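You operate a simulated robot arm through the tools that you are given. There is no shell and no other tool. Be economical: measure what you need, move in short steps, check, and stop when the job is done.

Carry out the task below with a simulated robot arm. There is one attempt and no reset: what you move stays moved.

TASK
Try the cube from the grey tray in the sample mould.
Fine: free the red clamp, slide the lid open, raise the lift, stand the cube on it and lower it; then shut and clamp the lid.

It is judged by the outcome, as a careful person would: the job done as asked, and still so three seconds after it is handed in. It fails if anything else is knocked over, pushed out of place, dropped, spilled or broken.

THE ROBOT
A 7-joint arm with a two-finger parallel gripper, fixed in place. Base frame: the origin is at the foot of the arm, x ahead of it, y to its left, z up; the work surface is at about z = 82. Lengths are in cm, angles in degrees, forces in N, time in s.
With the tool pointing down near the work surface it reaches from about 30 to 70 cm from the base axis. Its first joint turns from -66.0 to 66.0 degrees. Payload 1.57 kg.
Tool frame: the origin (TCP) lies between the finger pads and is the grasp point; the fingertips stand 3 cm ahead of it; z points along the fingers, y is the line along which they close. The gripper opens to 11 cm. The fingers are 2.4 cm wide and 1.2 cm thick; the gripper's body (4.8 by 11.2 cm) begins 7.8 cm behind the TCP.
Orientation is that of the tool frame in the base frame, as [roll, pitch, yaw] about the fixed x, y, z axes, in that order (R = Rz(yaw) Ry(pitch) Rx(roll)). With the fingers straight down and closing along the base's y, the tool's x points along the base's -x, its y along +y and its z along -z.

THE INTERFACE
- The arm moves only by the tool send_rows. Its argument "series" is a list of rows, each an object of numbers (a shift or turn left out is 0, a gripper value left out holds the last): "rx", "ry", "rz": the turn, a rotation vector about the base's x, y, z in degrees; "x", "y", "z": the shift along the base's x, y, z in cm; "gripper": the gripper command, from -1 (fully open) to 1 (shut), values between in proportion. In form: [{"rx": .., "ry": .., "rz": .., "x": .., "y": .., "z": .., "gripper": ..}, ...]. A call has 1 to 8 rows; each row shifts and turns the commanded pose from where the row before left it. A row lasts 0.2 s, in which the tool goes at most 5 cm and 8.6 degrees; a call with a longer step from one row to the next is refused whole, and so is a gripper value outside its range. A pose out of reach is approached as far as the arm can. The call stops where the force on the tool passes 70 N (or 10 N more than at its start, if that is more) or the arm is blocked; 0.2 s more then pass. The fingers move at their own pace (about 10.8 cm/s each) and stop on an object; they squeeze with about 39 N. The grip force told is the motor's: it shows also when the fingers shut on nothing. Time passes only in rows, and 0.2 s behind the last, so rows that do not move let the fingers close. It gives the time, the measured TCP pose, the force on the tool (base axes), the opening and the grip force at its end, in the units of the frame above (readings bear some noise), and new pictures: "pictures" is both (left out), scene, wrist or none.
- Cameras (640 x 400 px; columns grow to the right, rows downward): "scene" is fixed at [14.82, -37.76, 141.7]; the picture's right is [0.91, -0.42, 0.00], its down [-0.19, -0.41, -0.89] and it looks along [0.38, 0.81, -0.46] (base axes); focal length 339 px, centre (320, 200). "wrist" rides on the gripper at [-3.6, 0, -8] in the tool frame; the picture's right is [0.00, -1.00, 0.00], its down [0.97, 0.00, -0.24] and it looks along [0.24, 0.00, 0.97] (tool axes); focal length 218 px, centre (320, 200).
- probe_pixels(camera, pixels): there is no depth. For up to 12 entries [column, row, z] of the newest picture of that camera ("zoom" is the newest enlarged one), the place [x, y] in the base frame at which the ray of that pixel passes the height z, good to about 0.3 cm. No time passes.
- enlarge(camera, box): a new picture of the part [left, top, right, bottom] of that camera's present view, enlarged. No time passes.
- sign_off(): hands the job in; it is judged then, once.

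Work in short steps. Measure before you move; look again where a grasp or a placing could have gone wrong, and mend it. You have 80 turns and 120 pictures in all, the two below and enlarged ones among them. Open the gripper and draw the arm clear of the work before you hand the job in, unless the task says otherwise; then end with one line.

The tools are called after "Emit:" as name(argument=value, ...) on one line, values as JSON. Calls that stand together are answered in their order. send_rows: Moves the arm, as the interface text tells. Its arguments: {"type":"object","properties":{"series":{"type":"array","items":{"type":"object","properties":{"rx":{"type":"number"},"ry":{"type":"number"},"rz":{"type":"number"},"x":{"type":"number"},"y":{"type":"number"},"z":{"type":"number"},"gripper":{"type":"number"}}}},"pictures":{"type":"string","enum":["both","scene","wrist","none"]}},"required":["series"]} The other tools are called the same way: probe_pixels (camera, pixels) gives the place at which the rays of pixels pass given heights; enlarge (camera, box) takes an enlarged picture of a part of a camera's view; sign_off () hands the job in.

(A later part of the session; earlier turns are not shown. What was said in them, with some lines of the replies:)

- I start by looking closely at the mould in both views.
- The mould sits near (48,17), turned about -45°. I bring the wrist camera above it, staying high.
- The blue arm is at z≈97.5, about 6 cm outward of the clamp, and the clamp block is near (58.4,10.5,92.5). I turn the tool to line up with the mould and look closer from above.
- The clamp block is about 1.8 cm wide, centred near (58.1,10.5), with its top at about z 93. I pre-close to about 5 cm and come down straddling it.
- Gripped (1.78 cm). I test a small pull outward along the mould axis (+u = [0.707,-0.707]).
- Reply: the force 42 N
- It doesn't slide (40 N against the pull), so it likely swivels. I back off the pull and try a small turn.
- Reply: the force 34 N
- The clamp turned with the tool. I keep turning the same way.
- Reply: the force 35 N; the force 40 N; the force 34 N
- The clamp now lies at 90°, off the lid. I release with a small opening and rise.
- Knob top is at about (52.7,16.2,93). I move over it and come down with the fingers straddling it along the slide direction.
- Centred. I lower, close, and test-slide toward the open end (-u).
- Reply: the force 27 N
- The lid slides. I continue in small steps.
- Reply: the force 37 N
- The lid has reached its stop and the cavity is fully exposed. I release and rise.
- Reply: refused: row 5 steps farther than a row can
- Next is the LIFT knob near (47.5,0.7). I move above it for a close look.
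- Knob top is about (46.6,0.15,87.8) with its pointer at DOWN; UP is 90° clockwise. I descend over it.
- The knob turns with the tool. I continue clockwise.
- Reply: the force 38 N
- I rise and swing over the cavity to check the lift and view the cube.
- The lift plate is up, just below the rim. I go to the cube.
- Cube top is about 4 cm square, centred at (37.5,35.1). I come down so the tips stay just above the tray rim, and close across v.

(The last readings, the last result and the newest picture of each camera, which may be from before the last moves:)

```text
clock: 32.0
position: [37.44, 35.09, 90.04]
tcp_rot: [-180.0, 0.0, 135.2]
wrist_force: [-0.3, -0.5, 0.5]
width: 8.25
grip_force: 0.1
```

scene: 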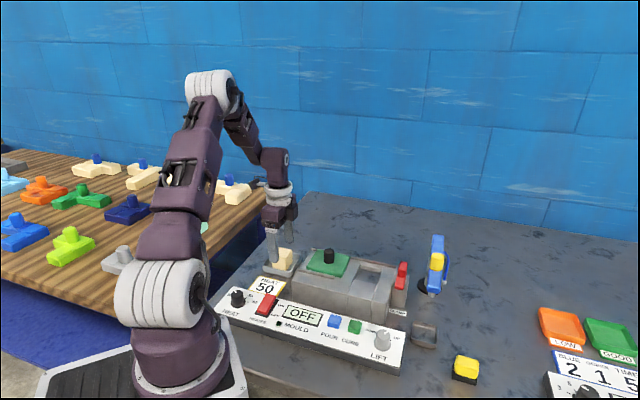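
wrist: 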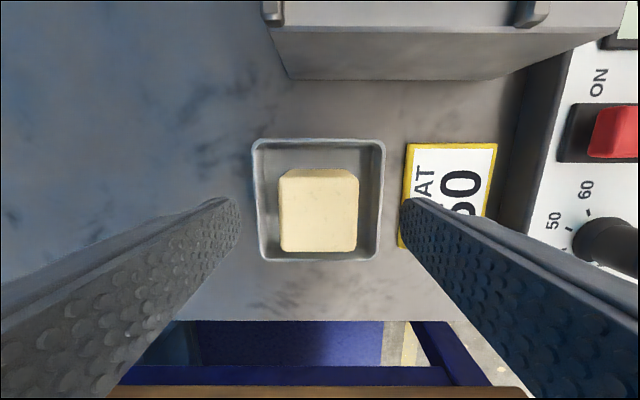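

Emit:
send_rows(series=[{"z": -1.3}, {"z": -0.8}, {"gripper": 1}, {}, {}, {}], pictures="both")

```text
clock: 33.4
position: [37.45, 35.27, 88.11]
tcp_rot: [-180.0, 0.1, 135.3]
wrist_force: [-0.9, 0.4, 2.0]
width: 4.27
grip_force: 39.3
```

scene: 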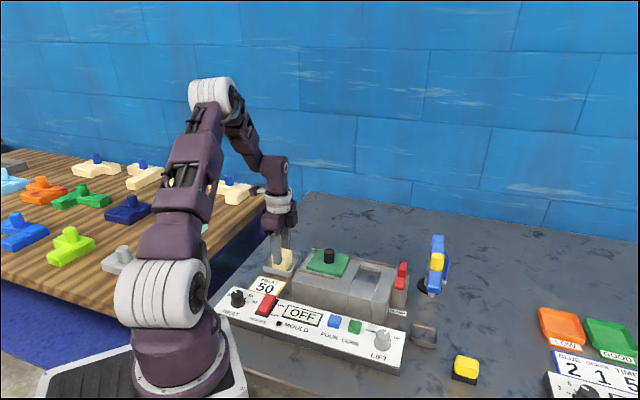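
wrist: 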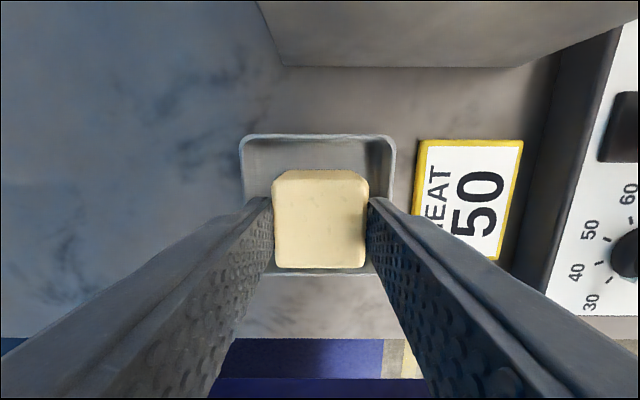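

The cube is held (4.27 cm). I lift it straight up and bring it to the near side of the cavity to measure the cavity.

Emit:
send_rows(series=[{"z": 2}, {"z": 4}, {"z": 4}, {"z": 4}, {"x": 3.3, "y": -3.3}, {"x": 3.3, "y": -3.3}, {"x": 3, "y": -3.3}, {}], pictures="both")

```text
clock: 35.2
position: [46.78, 25.21, 101.85]
tcp_rot: [-180.0, 0.1, 135.3]
wrist_force: [0.7, 0.1, -0.7]
width: 4.25
grip_force: 39.1
```

scene: 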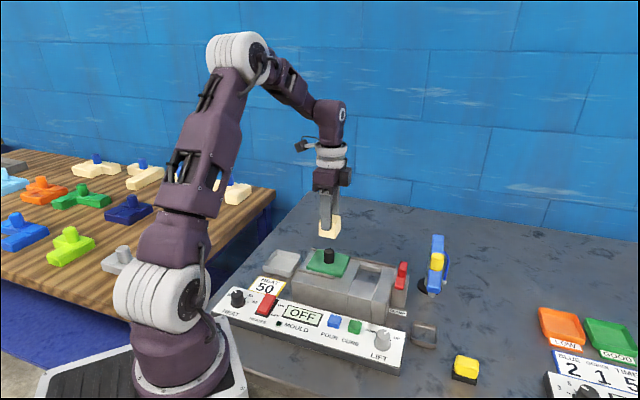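
wrist: 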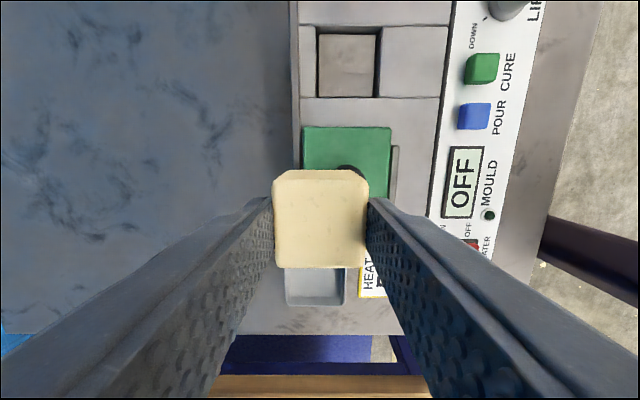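

Emit:
enlarge(camera="wrist", box=[286, 0, 446, 100])

```text
4.00 times, centred on (366, 50) of wrist
```

zoom: 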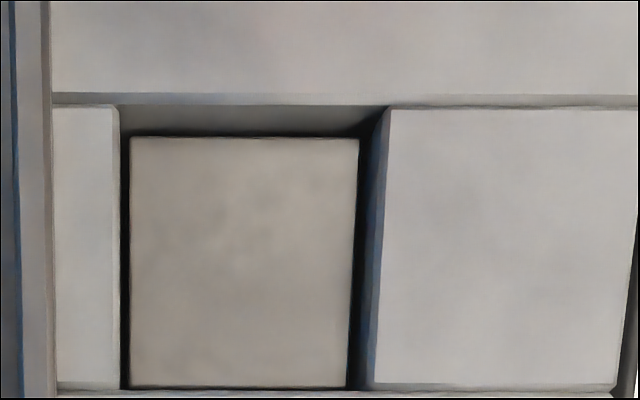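

Emit:
probe_pixels(camera="zoom", pixels=[[120, 105, 90], [388, 108, 90], [120, 390, 90], [372, 388, 90], [130, 137, 88.5], [360, 138, 88.5], [130, 387, 88.5], [347, 387, 88.5]])

Emit:
probe_pixels(camera="scene", pixels=[[360, 262, 90], [382.5, 266.3, 90], [376, 284, 90], [355.75, 279.5, 90], [360, 262, 89], [382.5, 266.3, 89], [376, 284, 89], [355.75, 279.5, 89]])

```text
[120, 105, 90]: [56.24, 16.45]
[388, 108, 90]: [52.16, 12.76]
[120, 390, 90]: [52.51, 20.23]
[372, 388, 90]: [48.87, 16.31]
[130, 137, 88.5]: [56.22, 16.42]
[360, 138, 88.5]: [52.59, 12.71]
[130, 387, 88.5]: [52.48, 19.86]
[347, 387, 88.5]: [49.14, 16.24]
```

```text
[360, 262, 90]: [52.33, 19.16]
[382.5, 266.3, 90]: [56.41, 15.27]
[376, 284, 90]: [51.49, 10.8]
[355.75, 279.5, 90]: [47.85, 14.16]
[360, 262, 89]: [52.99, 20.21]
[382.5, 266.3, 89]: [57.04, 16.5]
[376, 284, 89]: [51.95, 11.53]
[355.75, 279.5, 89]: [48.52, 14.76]
```

The cavity centre is at about (52.6,16.0) with the rim at about z 88.7, leaving some 0.4 cm clearance per side. I move the cube above it.

Emit:
send_rows(series=[{"x": 2, "y": -3}, {"x": 2, "y": -3}, {"x": 1.75, "y": -3.1}, {"z": -2.5}, {}], pictures="both")

```text
clock: 36.4
position: [52.57, 16.18, 99.38]
tcp_rot: [180.0, -0.1, 135.2]
wrist_force: [0.0, 0.7, -1.3]
width: 4.3
grip_force: 38.6
```

scene: 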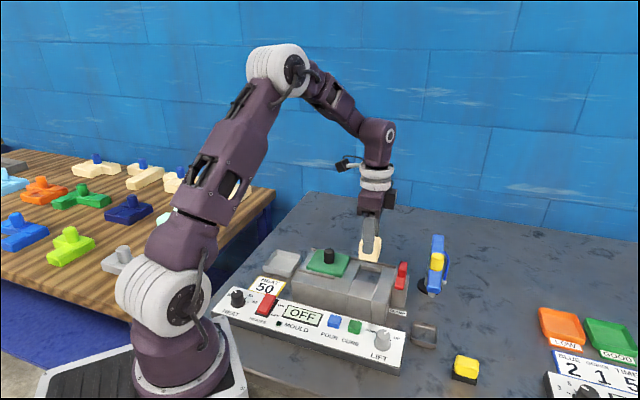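
wrist: 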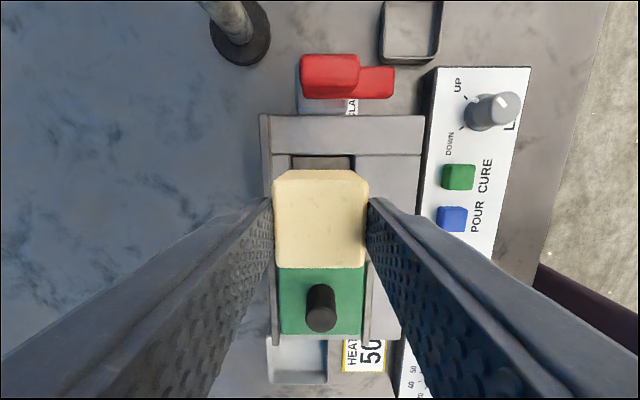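

Emit:
enlarge(camera="wrist", box=[256, 110, 384, 190])

Emit:
enlarge(camera="scene", box=[320, 225, 416, 305])

```text
5.00 times, centred on (320, 150) of wrist
```

zoom: 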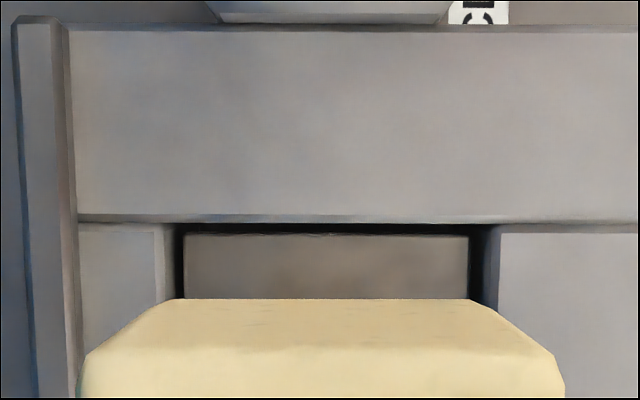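

```text
5.00 times, centred on (368, 265) of scene
```

zoom: 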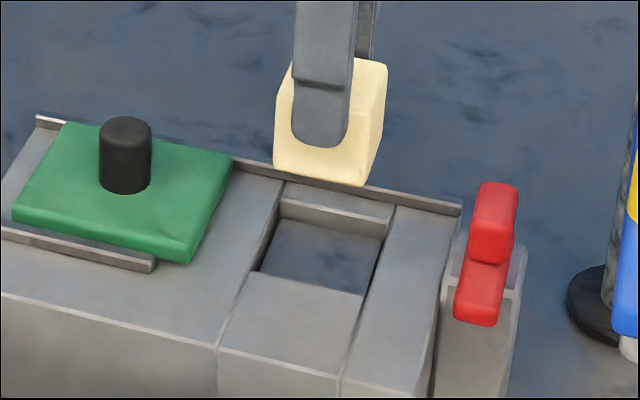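

Emit:
probe_pixels(camera="wrist", pixels=[[289, 155, 88.7], [356, 155, 88.7]])

```text
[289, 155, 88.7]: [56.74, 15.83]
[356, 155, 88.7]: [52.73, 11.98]
```

The cavity is about 5.5 cm square, centred at (52.7,15.9). I make a tiny correction and lower to just above the plate.

Emit:
send_rows(series=[{"x": 0.03, "y": -0.17, "z": -2}, {"z": -2}, {"z": -1}, {}], pictures="both")

Emit:
enlarge(camera="scene", box=[320, 225, 416, 305])

```text
clock: 37.4
position: [52.84, 16.02, 94.56]
tcp_rot: [179.9, 0.0, 135.3]
wrist_force: [-0.5, 0.5, 0.0]
width: 4.24
grip_force: 38.6
```

scene: 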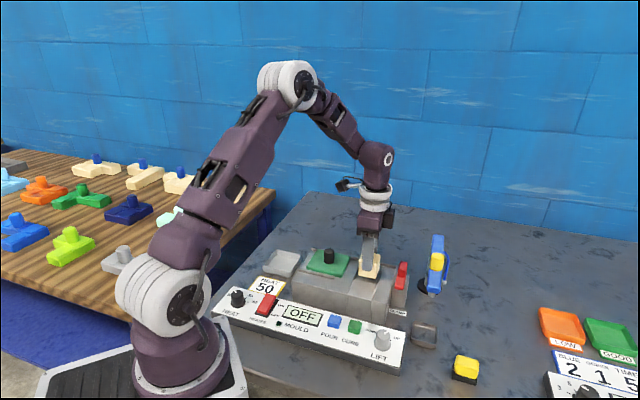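
wrist: 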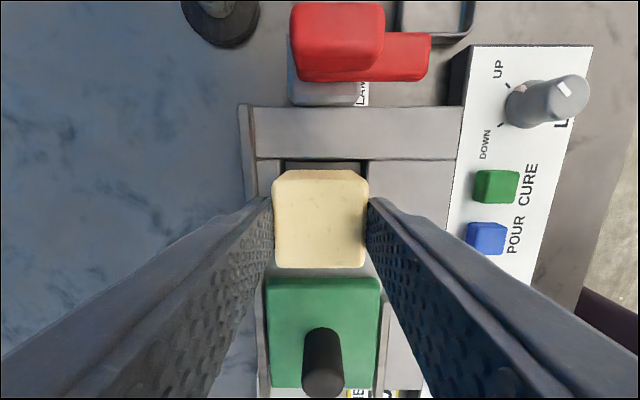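

```text
5.00 times, centred on (368, 265) of scene
```

zoom: 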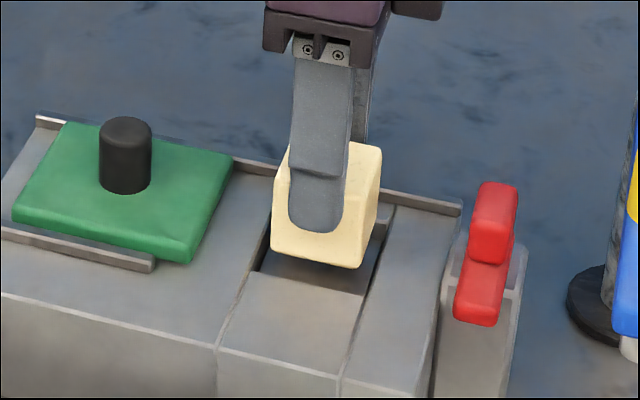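

Emit:
send_rows(series=[{"x": -0.17, "y": -0.1, "z": -0.5}, {"z": -0.4}, {}], pictures="wrist")

Emit:
enlarge(camera="scene", box=[320, 225, 416, 305])

Emit:
enlarge(camera="wrist", box=[240, 140, 400, 300])

```text
clock: 38.2
position: [52.6, 15.86, 93.59]
tcp_rot: [-180.0, -0.1, 135.3]
wrist_force: [0.9, -0.1, -0.8]
width: 4.25
grip_force: 39.5
```

wrist: 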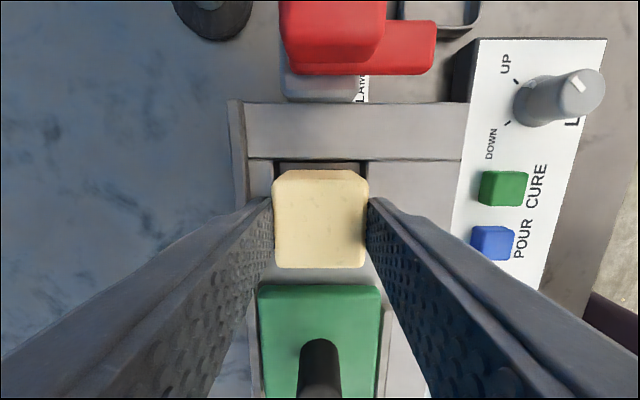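

```text
5.00 times, centred on (368, 265) of scene
```

zoom: 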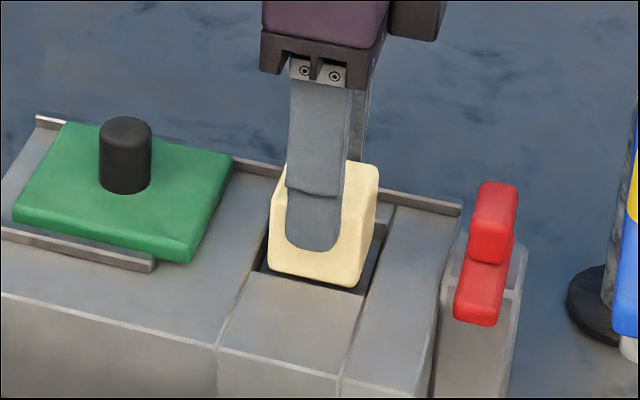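

```text
2.50 times, centred on (320, 220) of wrist
```

zoom: 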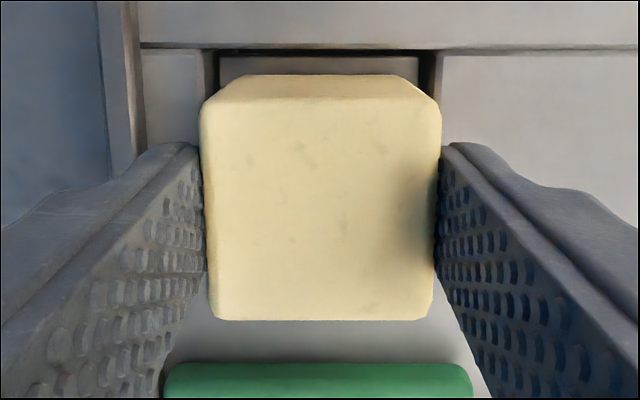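

Well centred. I lower in fine steps until contact.

Emit:
send_rows(series=[{"z": -0.3}, {"z": -0.3}, {}], pictures="none")

```text
clock: 39.0
position: [52.73, 15.89, 93.22]
tcp_rot: [179.9, 0.0, 135.2]
wrist_force: [-4.9, -0.3, 25.5]
width: 4.27
grip_force: 39.0
```

Emit:
enlarge(camera="scene", box=[340, 245, 404, 300])

Emit:
enlarge(camera="wrist", box=[240, 140, 400, 300])

```text
7.27 times, centred on (372, 272) of scene
```

zoom: 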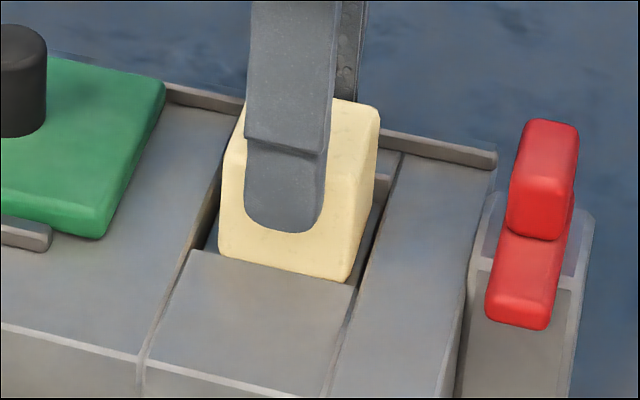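

```text
2.50 times, centred on (320, 220) of wrist
```

zoom: 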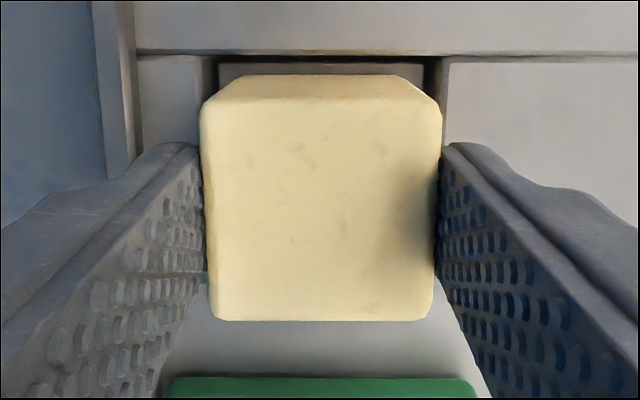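

Contact came at TCP z 93.2, about 1.2 cm below rim level for the cube bottom, so it is on the plate. I relieve the pressure and release gently.

Emit:
send_rows(series=[{"z": 0.3}, {}, {"gripper": 0.0}, {}, {"z": 2}, {"z": 4}, {"z": 4}, {}], pictures="both")

Emit:
enlarge(camera="scene", box=[340, 245, 404, 300])

Emit:
enlarge(camera="wrist", box=[240, 100, 400, 260])

```text
clock: 40.8
position: [52.74, 16.05, 103.23]
tcp_rot: [180.0, 0.0, 135.2]
wrist_force: [-0.1, 0.2, -0.2]
width: 5.48
grip_force: 0.1
```

scene: 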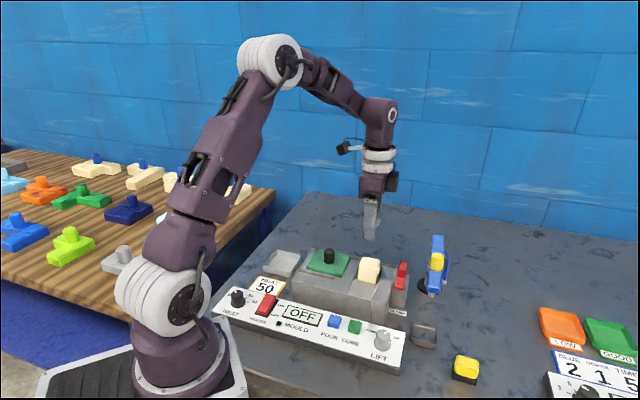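
wrist: 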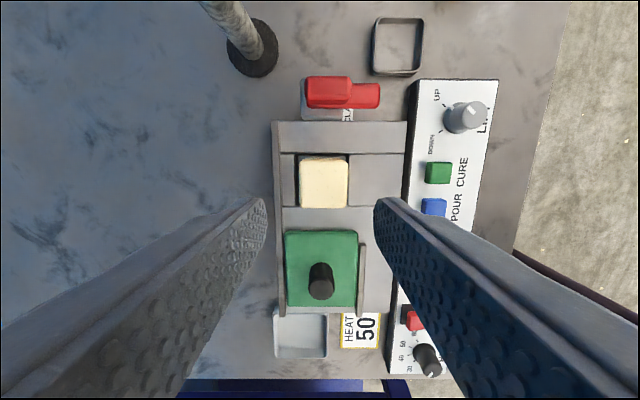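

```text
7.27 times, centred on (372, 272) of scene
```

zoom: 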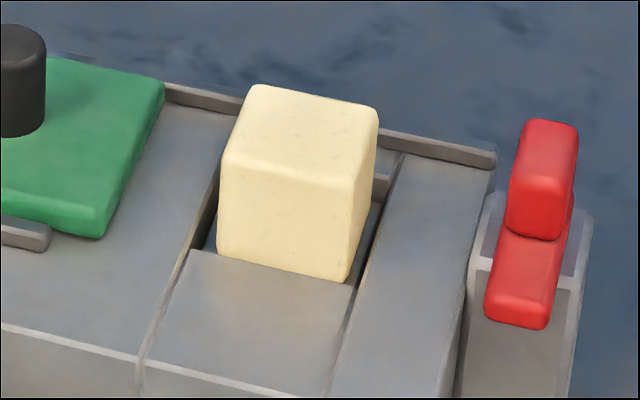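

```text
2.50 times, centred on (320, 180) of wrist
```

zoom: 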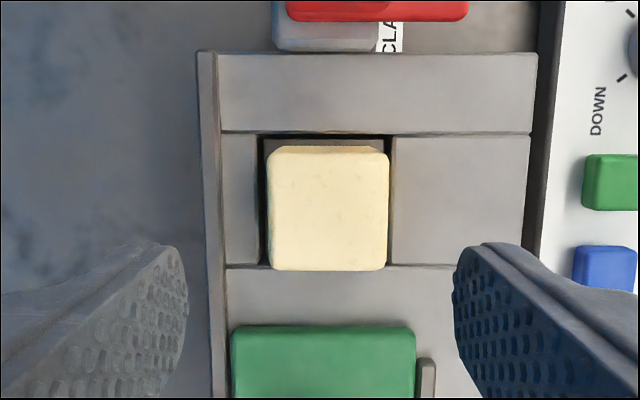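

The cube stands level and centred on the lift. Now back to the LIFT knob to turn it DOWN (90° anticlockwise).

Emit:
send_rows(series=[{"x": -1.5, "y": -4, "gripper": 0.22}, {"x": -1.5, "y": -4}, {"x": -1.5, "y": -4}, {"x": -1.6, "y": -3.85, "z": -1}, {"z": -4}, {"z": -4}, {"z": -2.2}, {}], pictures="wrist")

```text
clock: 42.6
position: [46.56, 0.22, 92.17]
tcp_rot: [-180.0, 0.0, 135.1]
wrist_force: [-0.2, -0.3, 0.1]
width: 4.3
grip_force: 0.1
```

wrist: 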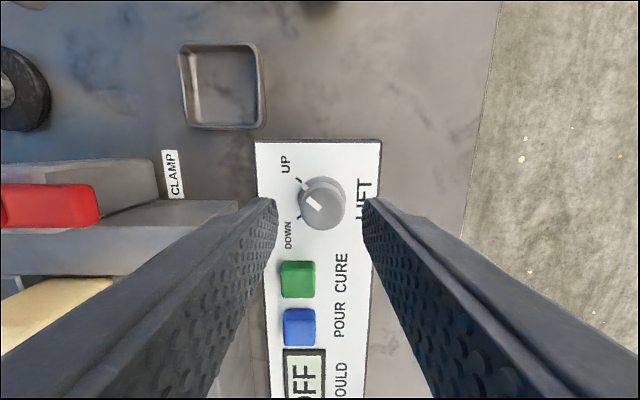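

Emit:
send_rows(series=[{"z": -1.6}, {"z": -1.5}, {"gripper": 1}, {}, {}, {"rz": 5}, {"rz": 8}, {}], pictures="none")

Emit:
send_rows(series=[{"rz": 8}, {"rz": 8}, {"rz": 8}, {"rz": 8}, {"rz": 8}, {"rz": 8}, {"rz": 8}, {}], pictures="wrist")

```text
clock: 44.4
position: [46.47, 0.06, 88.91]
tcp_rot: [-179.9, -0.1, 148.2]
wrist_force: [-20.5, -15.9, 3.5]
width: 2.76
grip_force: 38.1
```

```text
clock: 46.2
position: [46.53, 0.15, 89.08]
tcp_rot: [179.9, -0.1, -155.6]
wrist_force: [-19.5, -0.6, -9.3]
width: 2.75
grip_force: 37.9
```

wrist: 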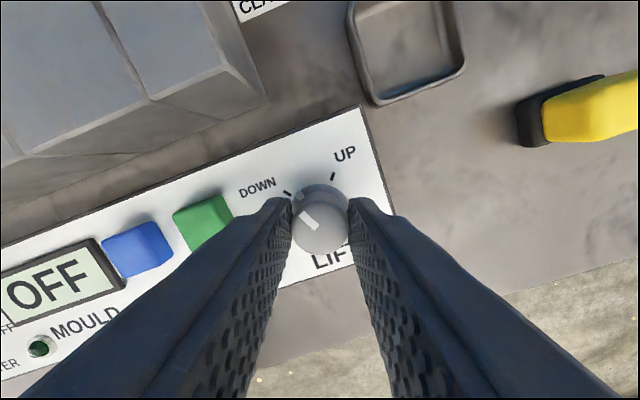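

Emit:
send_rows(series=[{"rz": 7}, {"rz": 6}, {}], pictures="wrist")

Emit:
enlarge(camera="wrist", box=[256, 130, 384, 260])

```text
clock: 47.0
position: [46.48, 0.18, 89.07]
tcp_rot: [179.9, -0.1, -142.6]
wrist_force: [-27.7, 19.0, 7.5]
width: 2.77
grip_force: 38.1
```

wrist: 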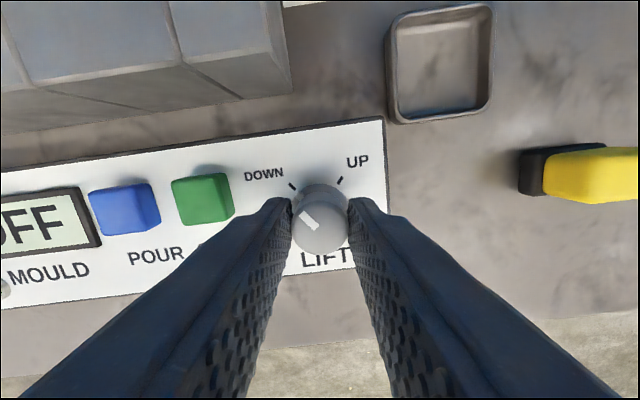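

```text
3.08 times, centred on (320, 195) of wrist
```

zoom: 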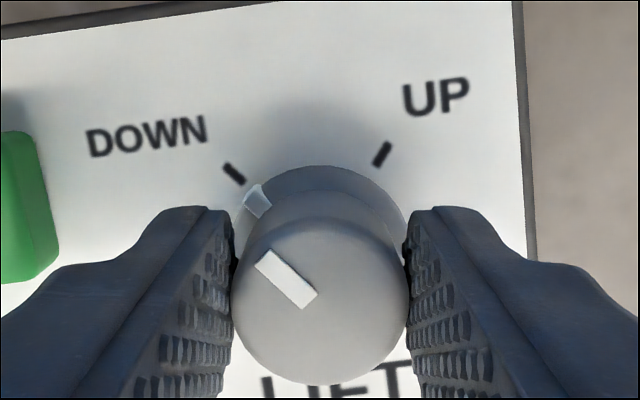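

The pointer is on the DOWN mark. I release, rise and check the cavity.

Emit:
send_rows(series=[{"rz": 3}, {"gripper": 0.22}, {}, {"z": 3}, {"z": 4, "rz": 4.6}, {"z": 4}, {"x": 0.5, "y": 4.5}, {"x": 0.5, "y": 4.5}], pictures="both")

Emit:
enlarge(camera="scene", box=[310, 235, 420, 340])

```text
clock: 48.8
position: [47.55, 9.16, 99.92]
tcp_rot: [-179.9, 0.0, -135.3]
wrist_force: [0.3, 0.3, -0.2]
width: 4.31
grip_force: 0.1
```

scene: 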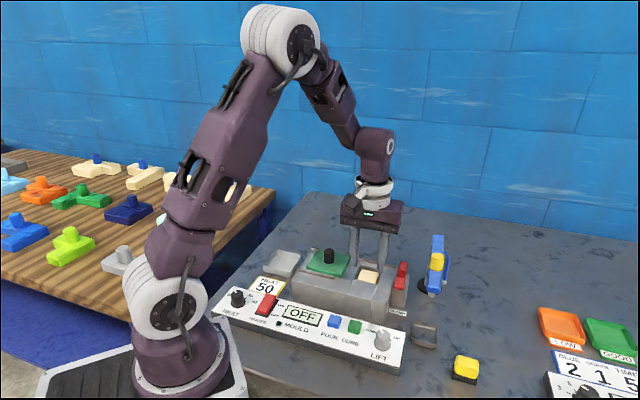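
wrist: 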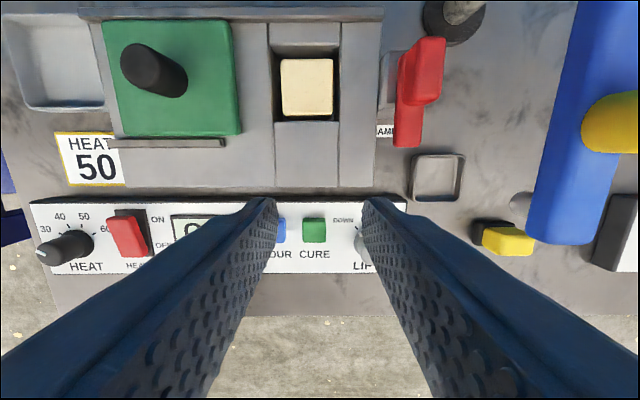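

```text
3.81 times, centred on (365, 288) of scene
```

zoom: 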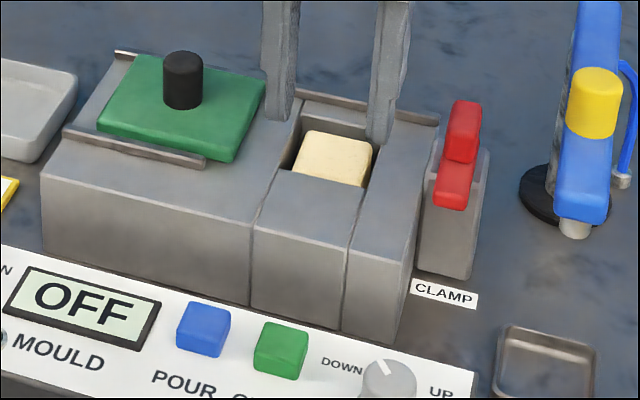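

The cube is sinking into the mould. I move to the lid knob at (45.7,23.2).

Emit:
send_rows(series=[{"x": -0.4, "y": 4.5}, {"x": -0.6, "y": 4.5}, {"x": -0.8, "y": 4.9}, {"z": -2.4}, {}], pictures="both")

Emit:
enlarge(camera="scene", box=[310, 235, 420, 340])

```text
clock: 50.0
position: [45.6, 22.91, 97.77]
tcp_rot: [-179.9, 0.0, -135.2]
wrist_force: [0.1, -0.2, -0.7]
width: 4.29
grip_force: 0.1
```

scene: 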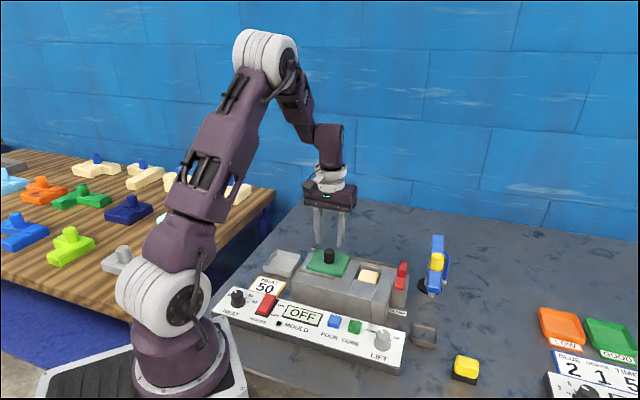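
wrist: 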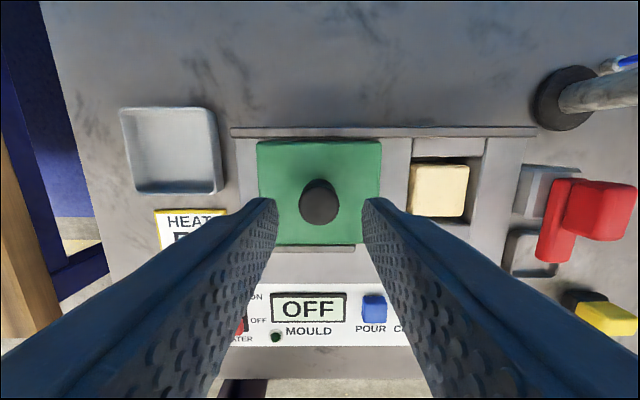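

```text
3.81 times, centred on (365, 288) of scene
```

zoom: 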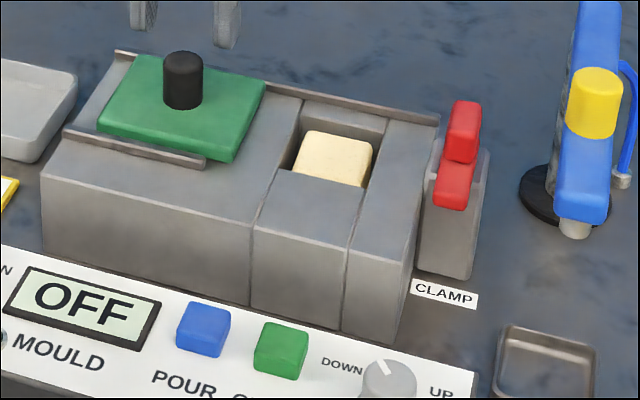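

Emit:
enlarge(camera="wrist", box=[380, 120, 508, 240])

Emit:
enlarge(camera="scene", box=[340, 250, 404, 300])

```text
3.33 times, centred on (444, 180) of wrist
```

zoom: 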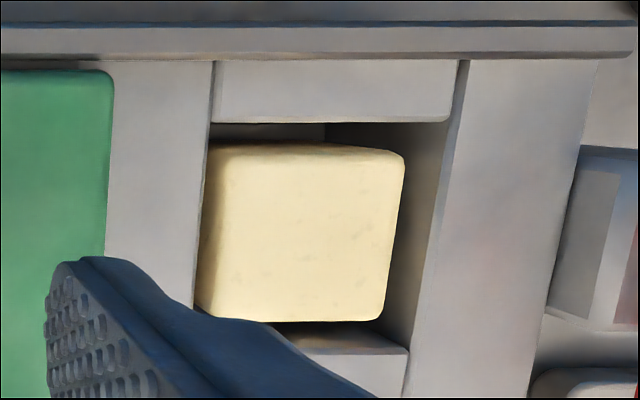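

```text
8.00 times, centred on (372, 275) of scene
```

zoom: 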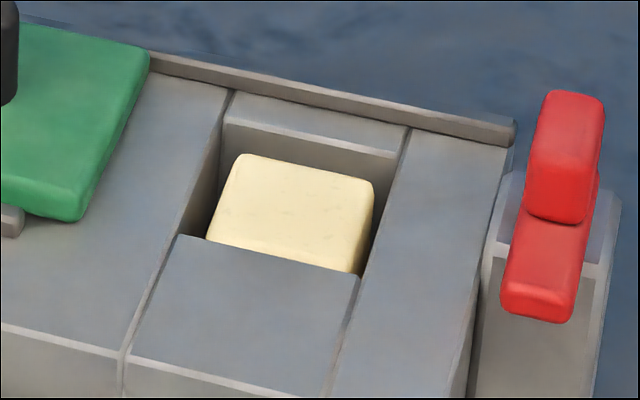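

The cube sits below the rim. I grip the lid knob and slide it back.

Emit:
send_rows(series=[{"x": 0.12, "y": 0.22, "z": -1.7}, {"z": -1.65}, {"gripper": 1}, {}, {}, {"x": 0.5, "y": -0.5}, {"x": 0.6, "y": -0.6}, {}], pictures="wrist")

```text
clock: 51.8
position: [47.01, 22.01, 94.12]
tcp_rot: [-180.0, -0.3, -135.2]
wrist_force: [-5.7, -5.7, -19.1]
width: 2.54
grip_force: 37.0
```

wrist: 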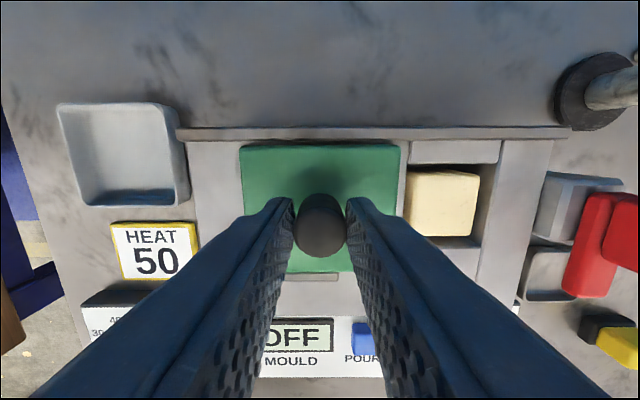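

Emit:
send_rows(series=[{"x": 0.7, "y": -0.7}, {"x": 0.7, "y": -0.7}, {"x": 0.7, "y": -0.7}, {"x": 0.7, "y": -0.7}, {"x": 0.7, "y": -0.7}, {"x": 0.7, "y": -0.7}, {"x": 0.7, "y": -0.7}, {}], pictures="wrist")

```text
clock: 53.6
position: [51.85, 17.17, 94.3]
tcp_rot: [-180.0, 0.1, -135.2]
wrist_force: [-6.4, -7.1, -2.4]
width: 2.54
grip_force: 37.0
```

wrist: 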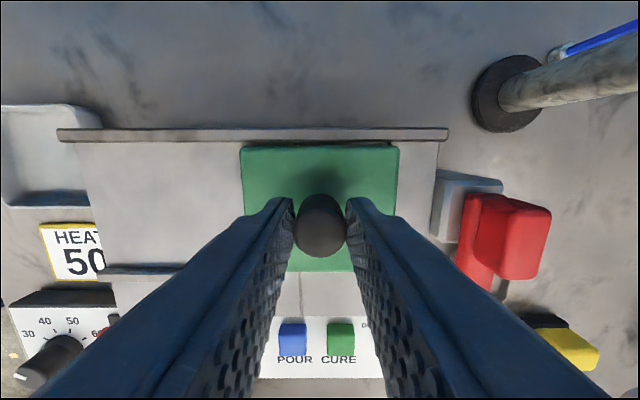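

Emit:
send_rows(series=[{"x": 0.4, "y": -0.4}, {"x": 0.3, "y": -0.3}, {"x": 0.25, "y": -0.25}, {"x": 0.2, "y": -0.2}, {}], pictures="wrist")

```text
clock: 54.8
position: [52.99, 16.18, 94.23]
tcp_rot: [179.8, 0.0, -135.1]
wrist_force: [-24.1, 0.3, 20.6]
width: 2.54
grip_force: 37.3
```

wrist: 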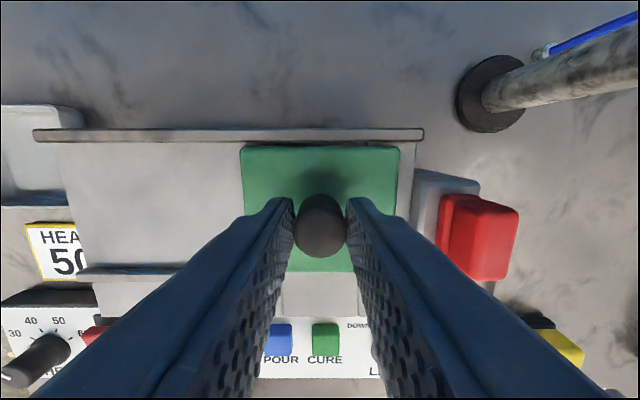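

Emit:
send_rows(series=[{"x": 0.12, "y": -0.12}, {}], pictures="none")

```text
clock: 55.4
position: [53.0, 16.05, 94.25]
tcp_rot: [179.8, 0.1, -135.2]
wrist_force: [-34.8, 17.3, 23.9]
width: 2.54
grip_force: 36.9
```

The lid is against its stop. I release and move above the clamp.

Emit:
send_rows(series=[{"x": -0.15, "y": 0.15}, {"gripper": 0.22}, {}, {"z": 4}, {"z": 2.5, "x": 1, "y": -1.5}, {"x": 2, "y": -2.2}, {"x": 2, "y": -2.3, "gripper": 0.4}, {}], pictures="both")

```text
clock: 57.2
position: [57.92, 10.2, 100.42]
tcp_rot: [180.0, -0.1, -135.2]
wrist_force: [0.1, 0.7, 0.1]
width: 3.3
grip_force: 0.0
```

scene: 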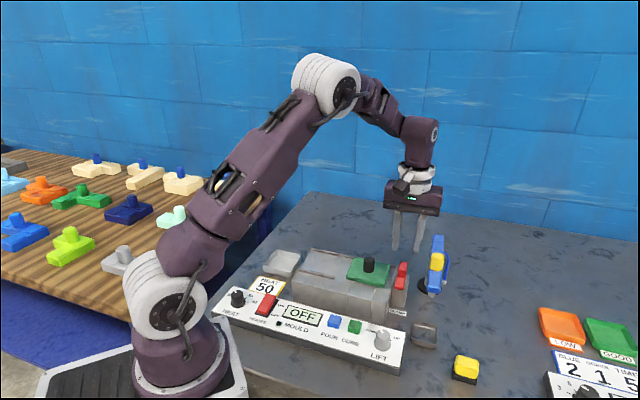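
wrist: 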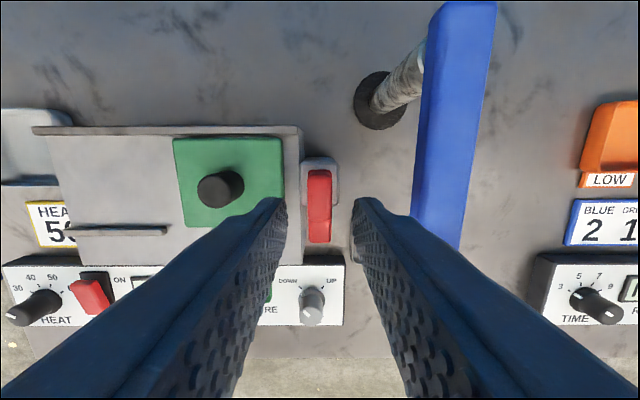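

Emit:
send_rows(series=[{"z": -3}, {"z": -2}, {"z": -1}, {"gripper": 1}, {}, {}, {"rz": -5}, {}], pictures="wrist")

```text
clock: 59.0
position: [57.89, 10.26, 94.81]
tcp_rot: [179.9, 0.0, -140.1]
wrist_force: [-15.3, 14.3, 1.4]
width: 1.79
grip_force: 32.8
```

wrist: 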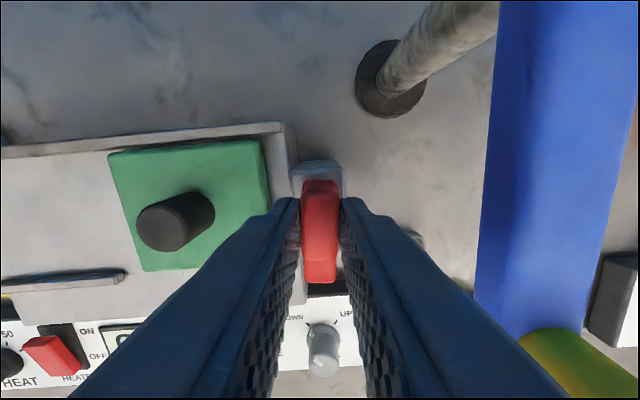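

Emit:
send_rows(series=[{"rz": -8, "x": -0.1, "y": 0.1}, {"rz": -8}, {"rz": -8}, {"rz": -8, "y": 0.04}, {"rz": -8, "y": 0.04}, {"rz": -8, "y": 0.04}, {}], pictures="wrist")

```text
clock: 60.6
position: [57.83, 10.57, 94.7]
tcp_rot: [180.0, -0.1, 171.8]
wrist_force: [-15.6, 19.4, -4.5]
width: 1.78
grip_force: 32.6
```

wrist: 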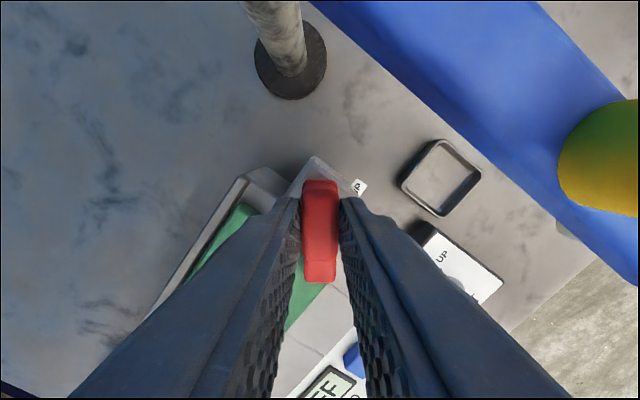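

Emit:
send_rows(series=[{"rz": -7.4, "x": -0.05, "y": 0.1}, {"rz": -7.4, "y": 0.04}, {"rz": -7.4, "y": 0.04}, {"rz": -7.4, "y": 0.04}, {"rz": -7.4, "y": 0.04}, {}], pictures="wrist")

```text
clock: 62.0
position: [57.9, 10.6, 94.81]
tcp_rot: [180.0, 0.0, 134.7]
wrist_force: [-9.6, 17.0, -6.4]
width: 1.8
grip_force: 32.2
```

wrist: 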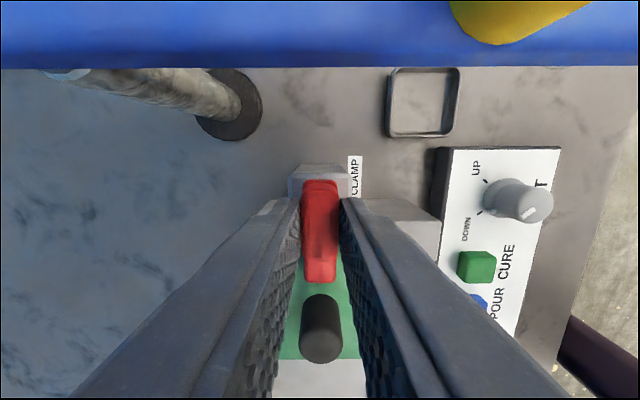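

The clamp is back in line over the lid. I release, rise and draw clear.

Emit:
send_rows(series=[{"rz": -1.5, "x": -0.05, "y": 0.05}, {"gripper": 0.4}, {}, {"z": 3}, {"z": 4}, {"z": 4}, {"x": -4, "y": 1}, {}], pictures="both")

Emit:
enlarge(camera="wrist", box=[240, 60, 464, 200])

Emit:
enlarge(camera="scene", box=[210, 220, 490, 395])

```text
clock: 63.8
position: [54.25, 11.86, 105.79]
tcp_rot: [180.0, 0.0, 133.3]
wrist_force: [-0.5, 0.0, -0.5]
width: 3.31
grip_force: 0.0
```

scene: 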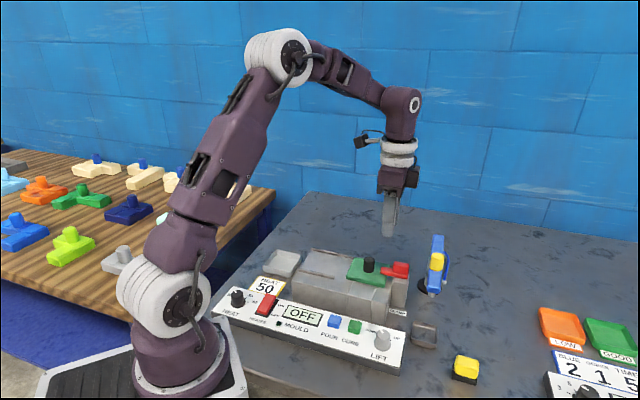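
wrist: 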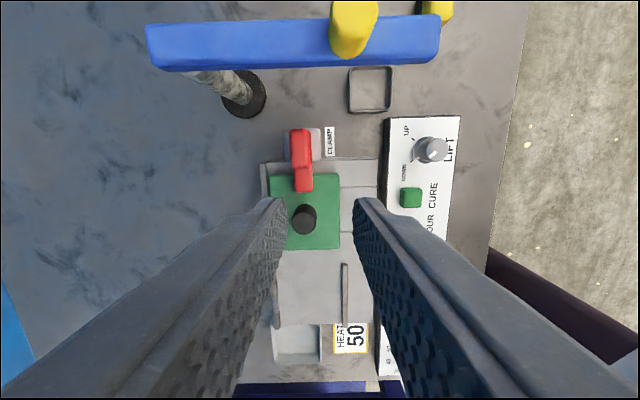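

```text
2.86 times, centred on (352, 130) of wrist
```

zoom: 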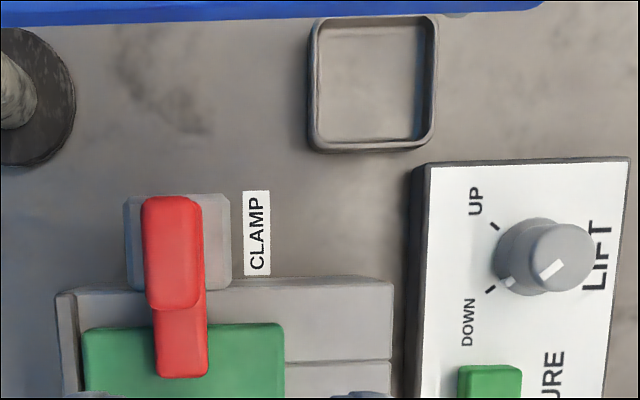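

```text
2.29 times, centred on (350, 308) of scene
```

zoom: 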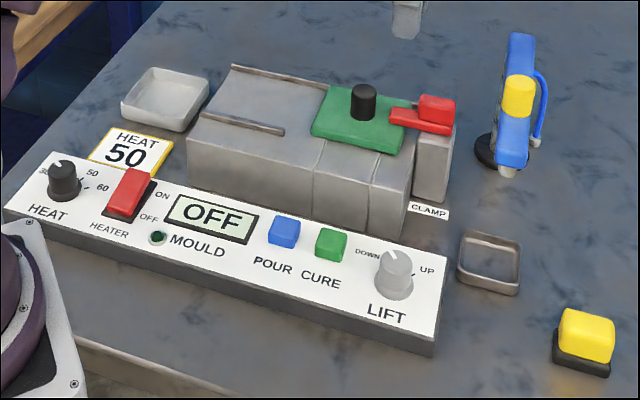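

The scene matches the start, with the cube gone from the tray, the lid shut, the clamp over it and LIFT at DOWN. I draw the arm back and open the gripper.

Emit:
send_rows(series=[{"z": 4}, {"z": 4, "x": -2}, {"x": -4, "z": 2}, {"x": -4}, {"x": -4, "gripper": -1}, {}, {}], pictures="scene")

```text
clock: 65.4
position: [39.64, 11.61, 115.83]
tcp_rot: [-180.0, 0.1, 133.3]
wrist_force: [0.9, 0.4, -0.1]
width: 10.99
grip_force: 0.0
```

scene: 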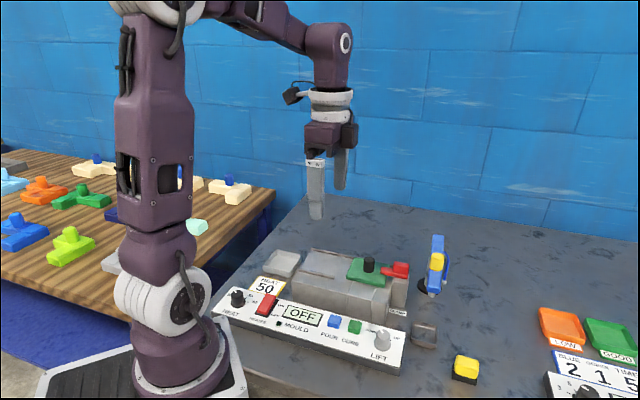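

Emit:
sign_off()

```text
The job is handed in.
```

The cube from the grey tray is in the sample mould on the lowered lift, the lid is shut and clamped, and the arm is drawn clear with the gripper open.
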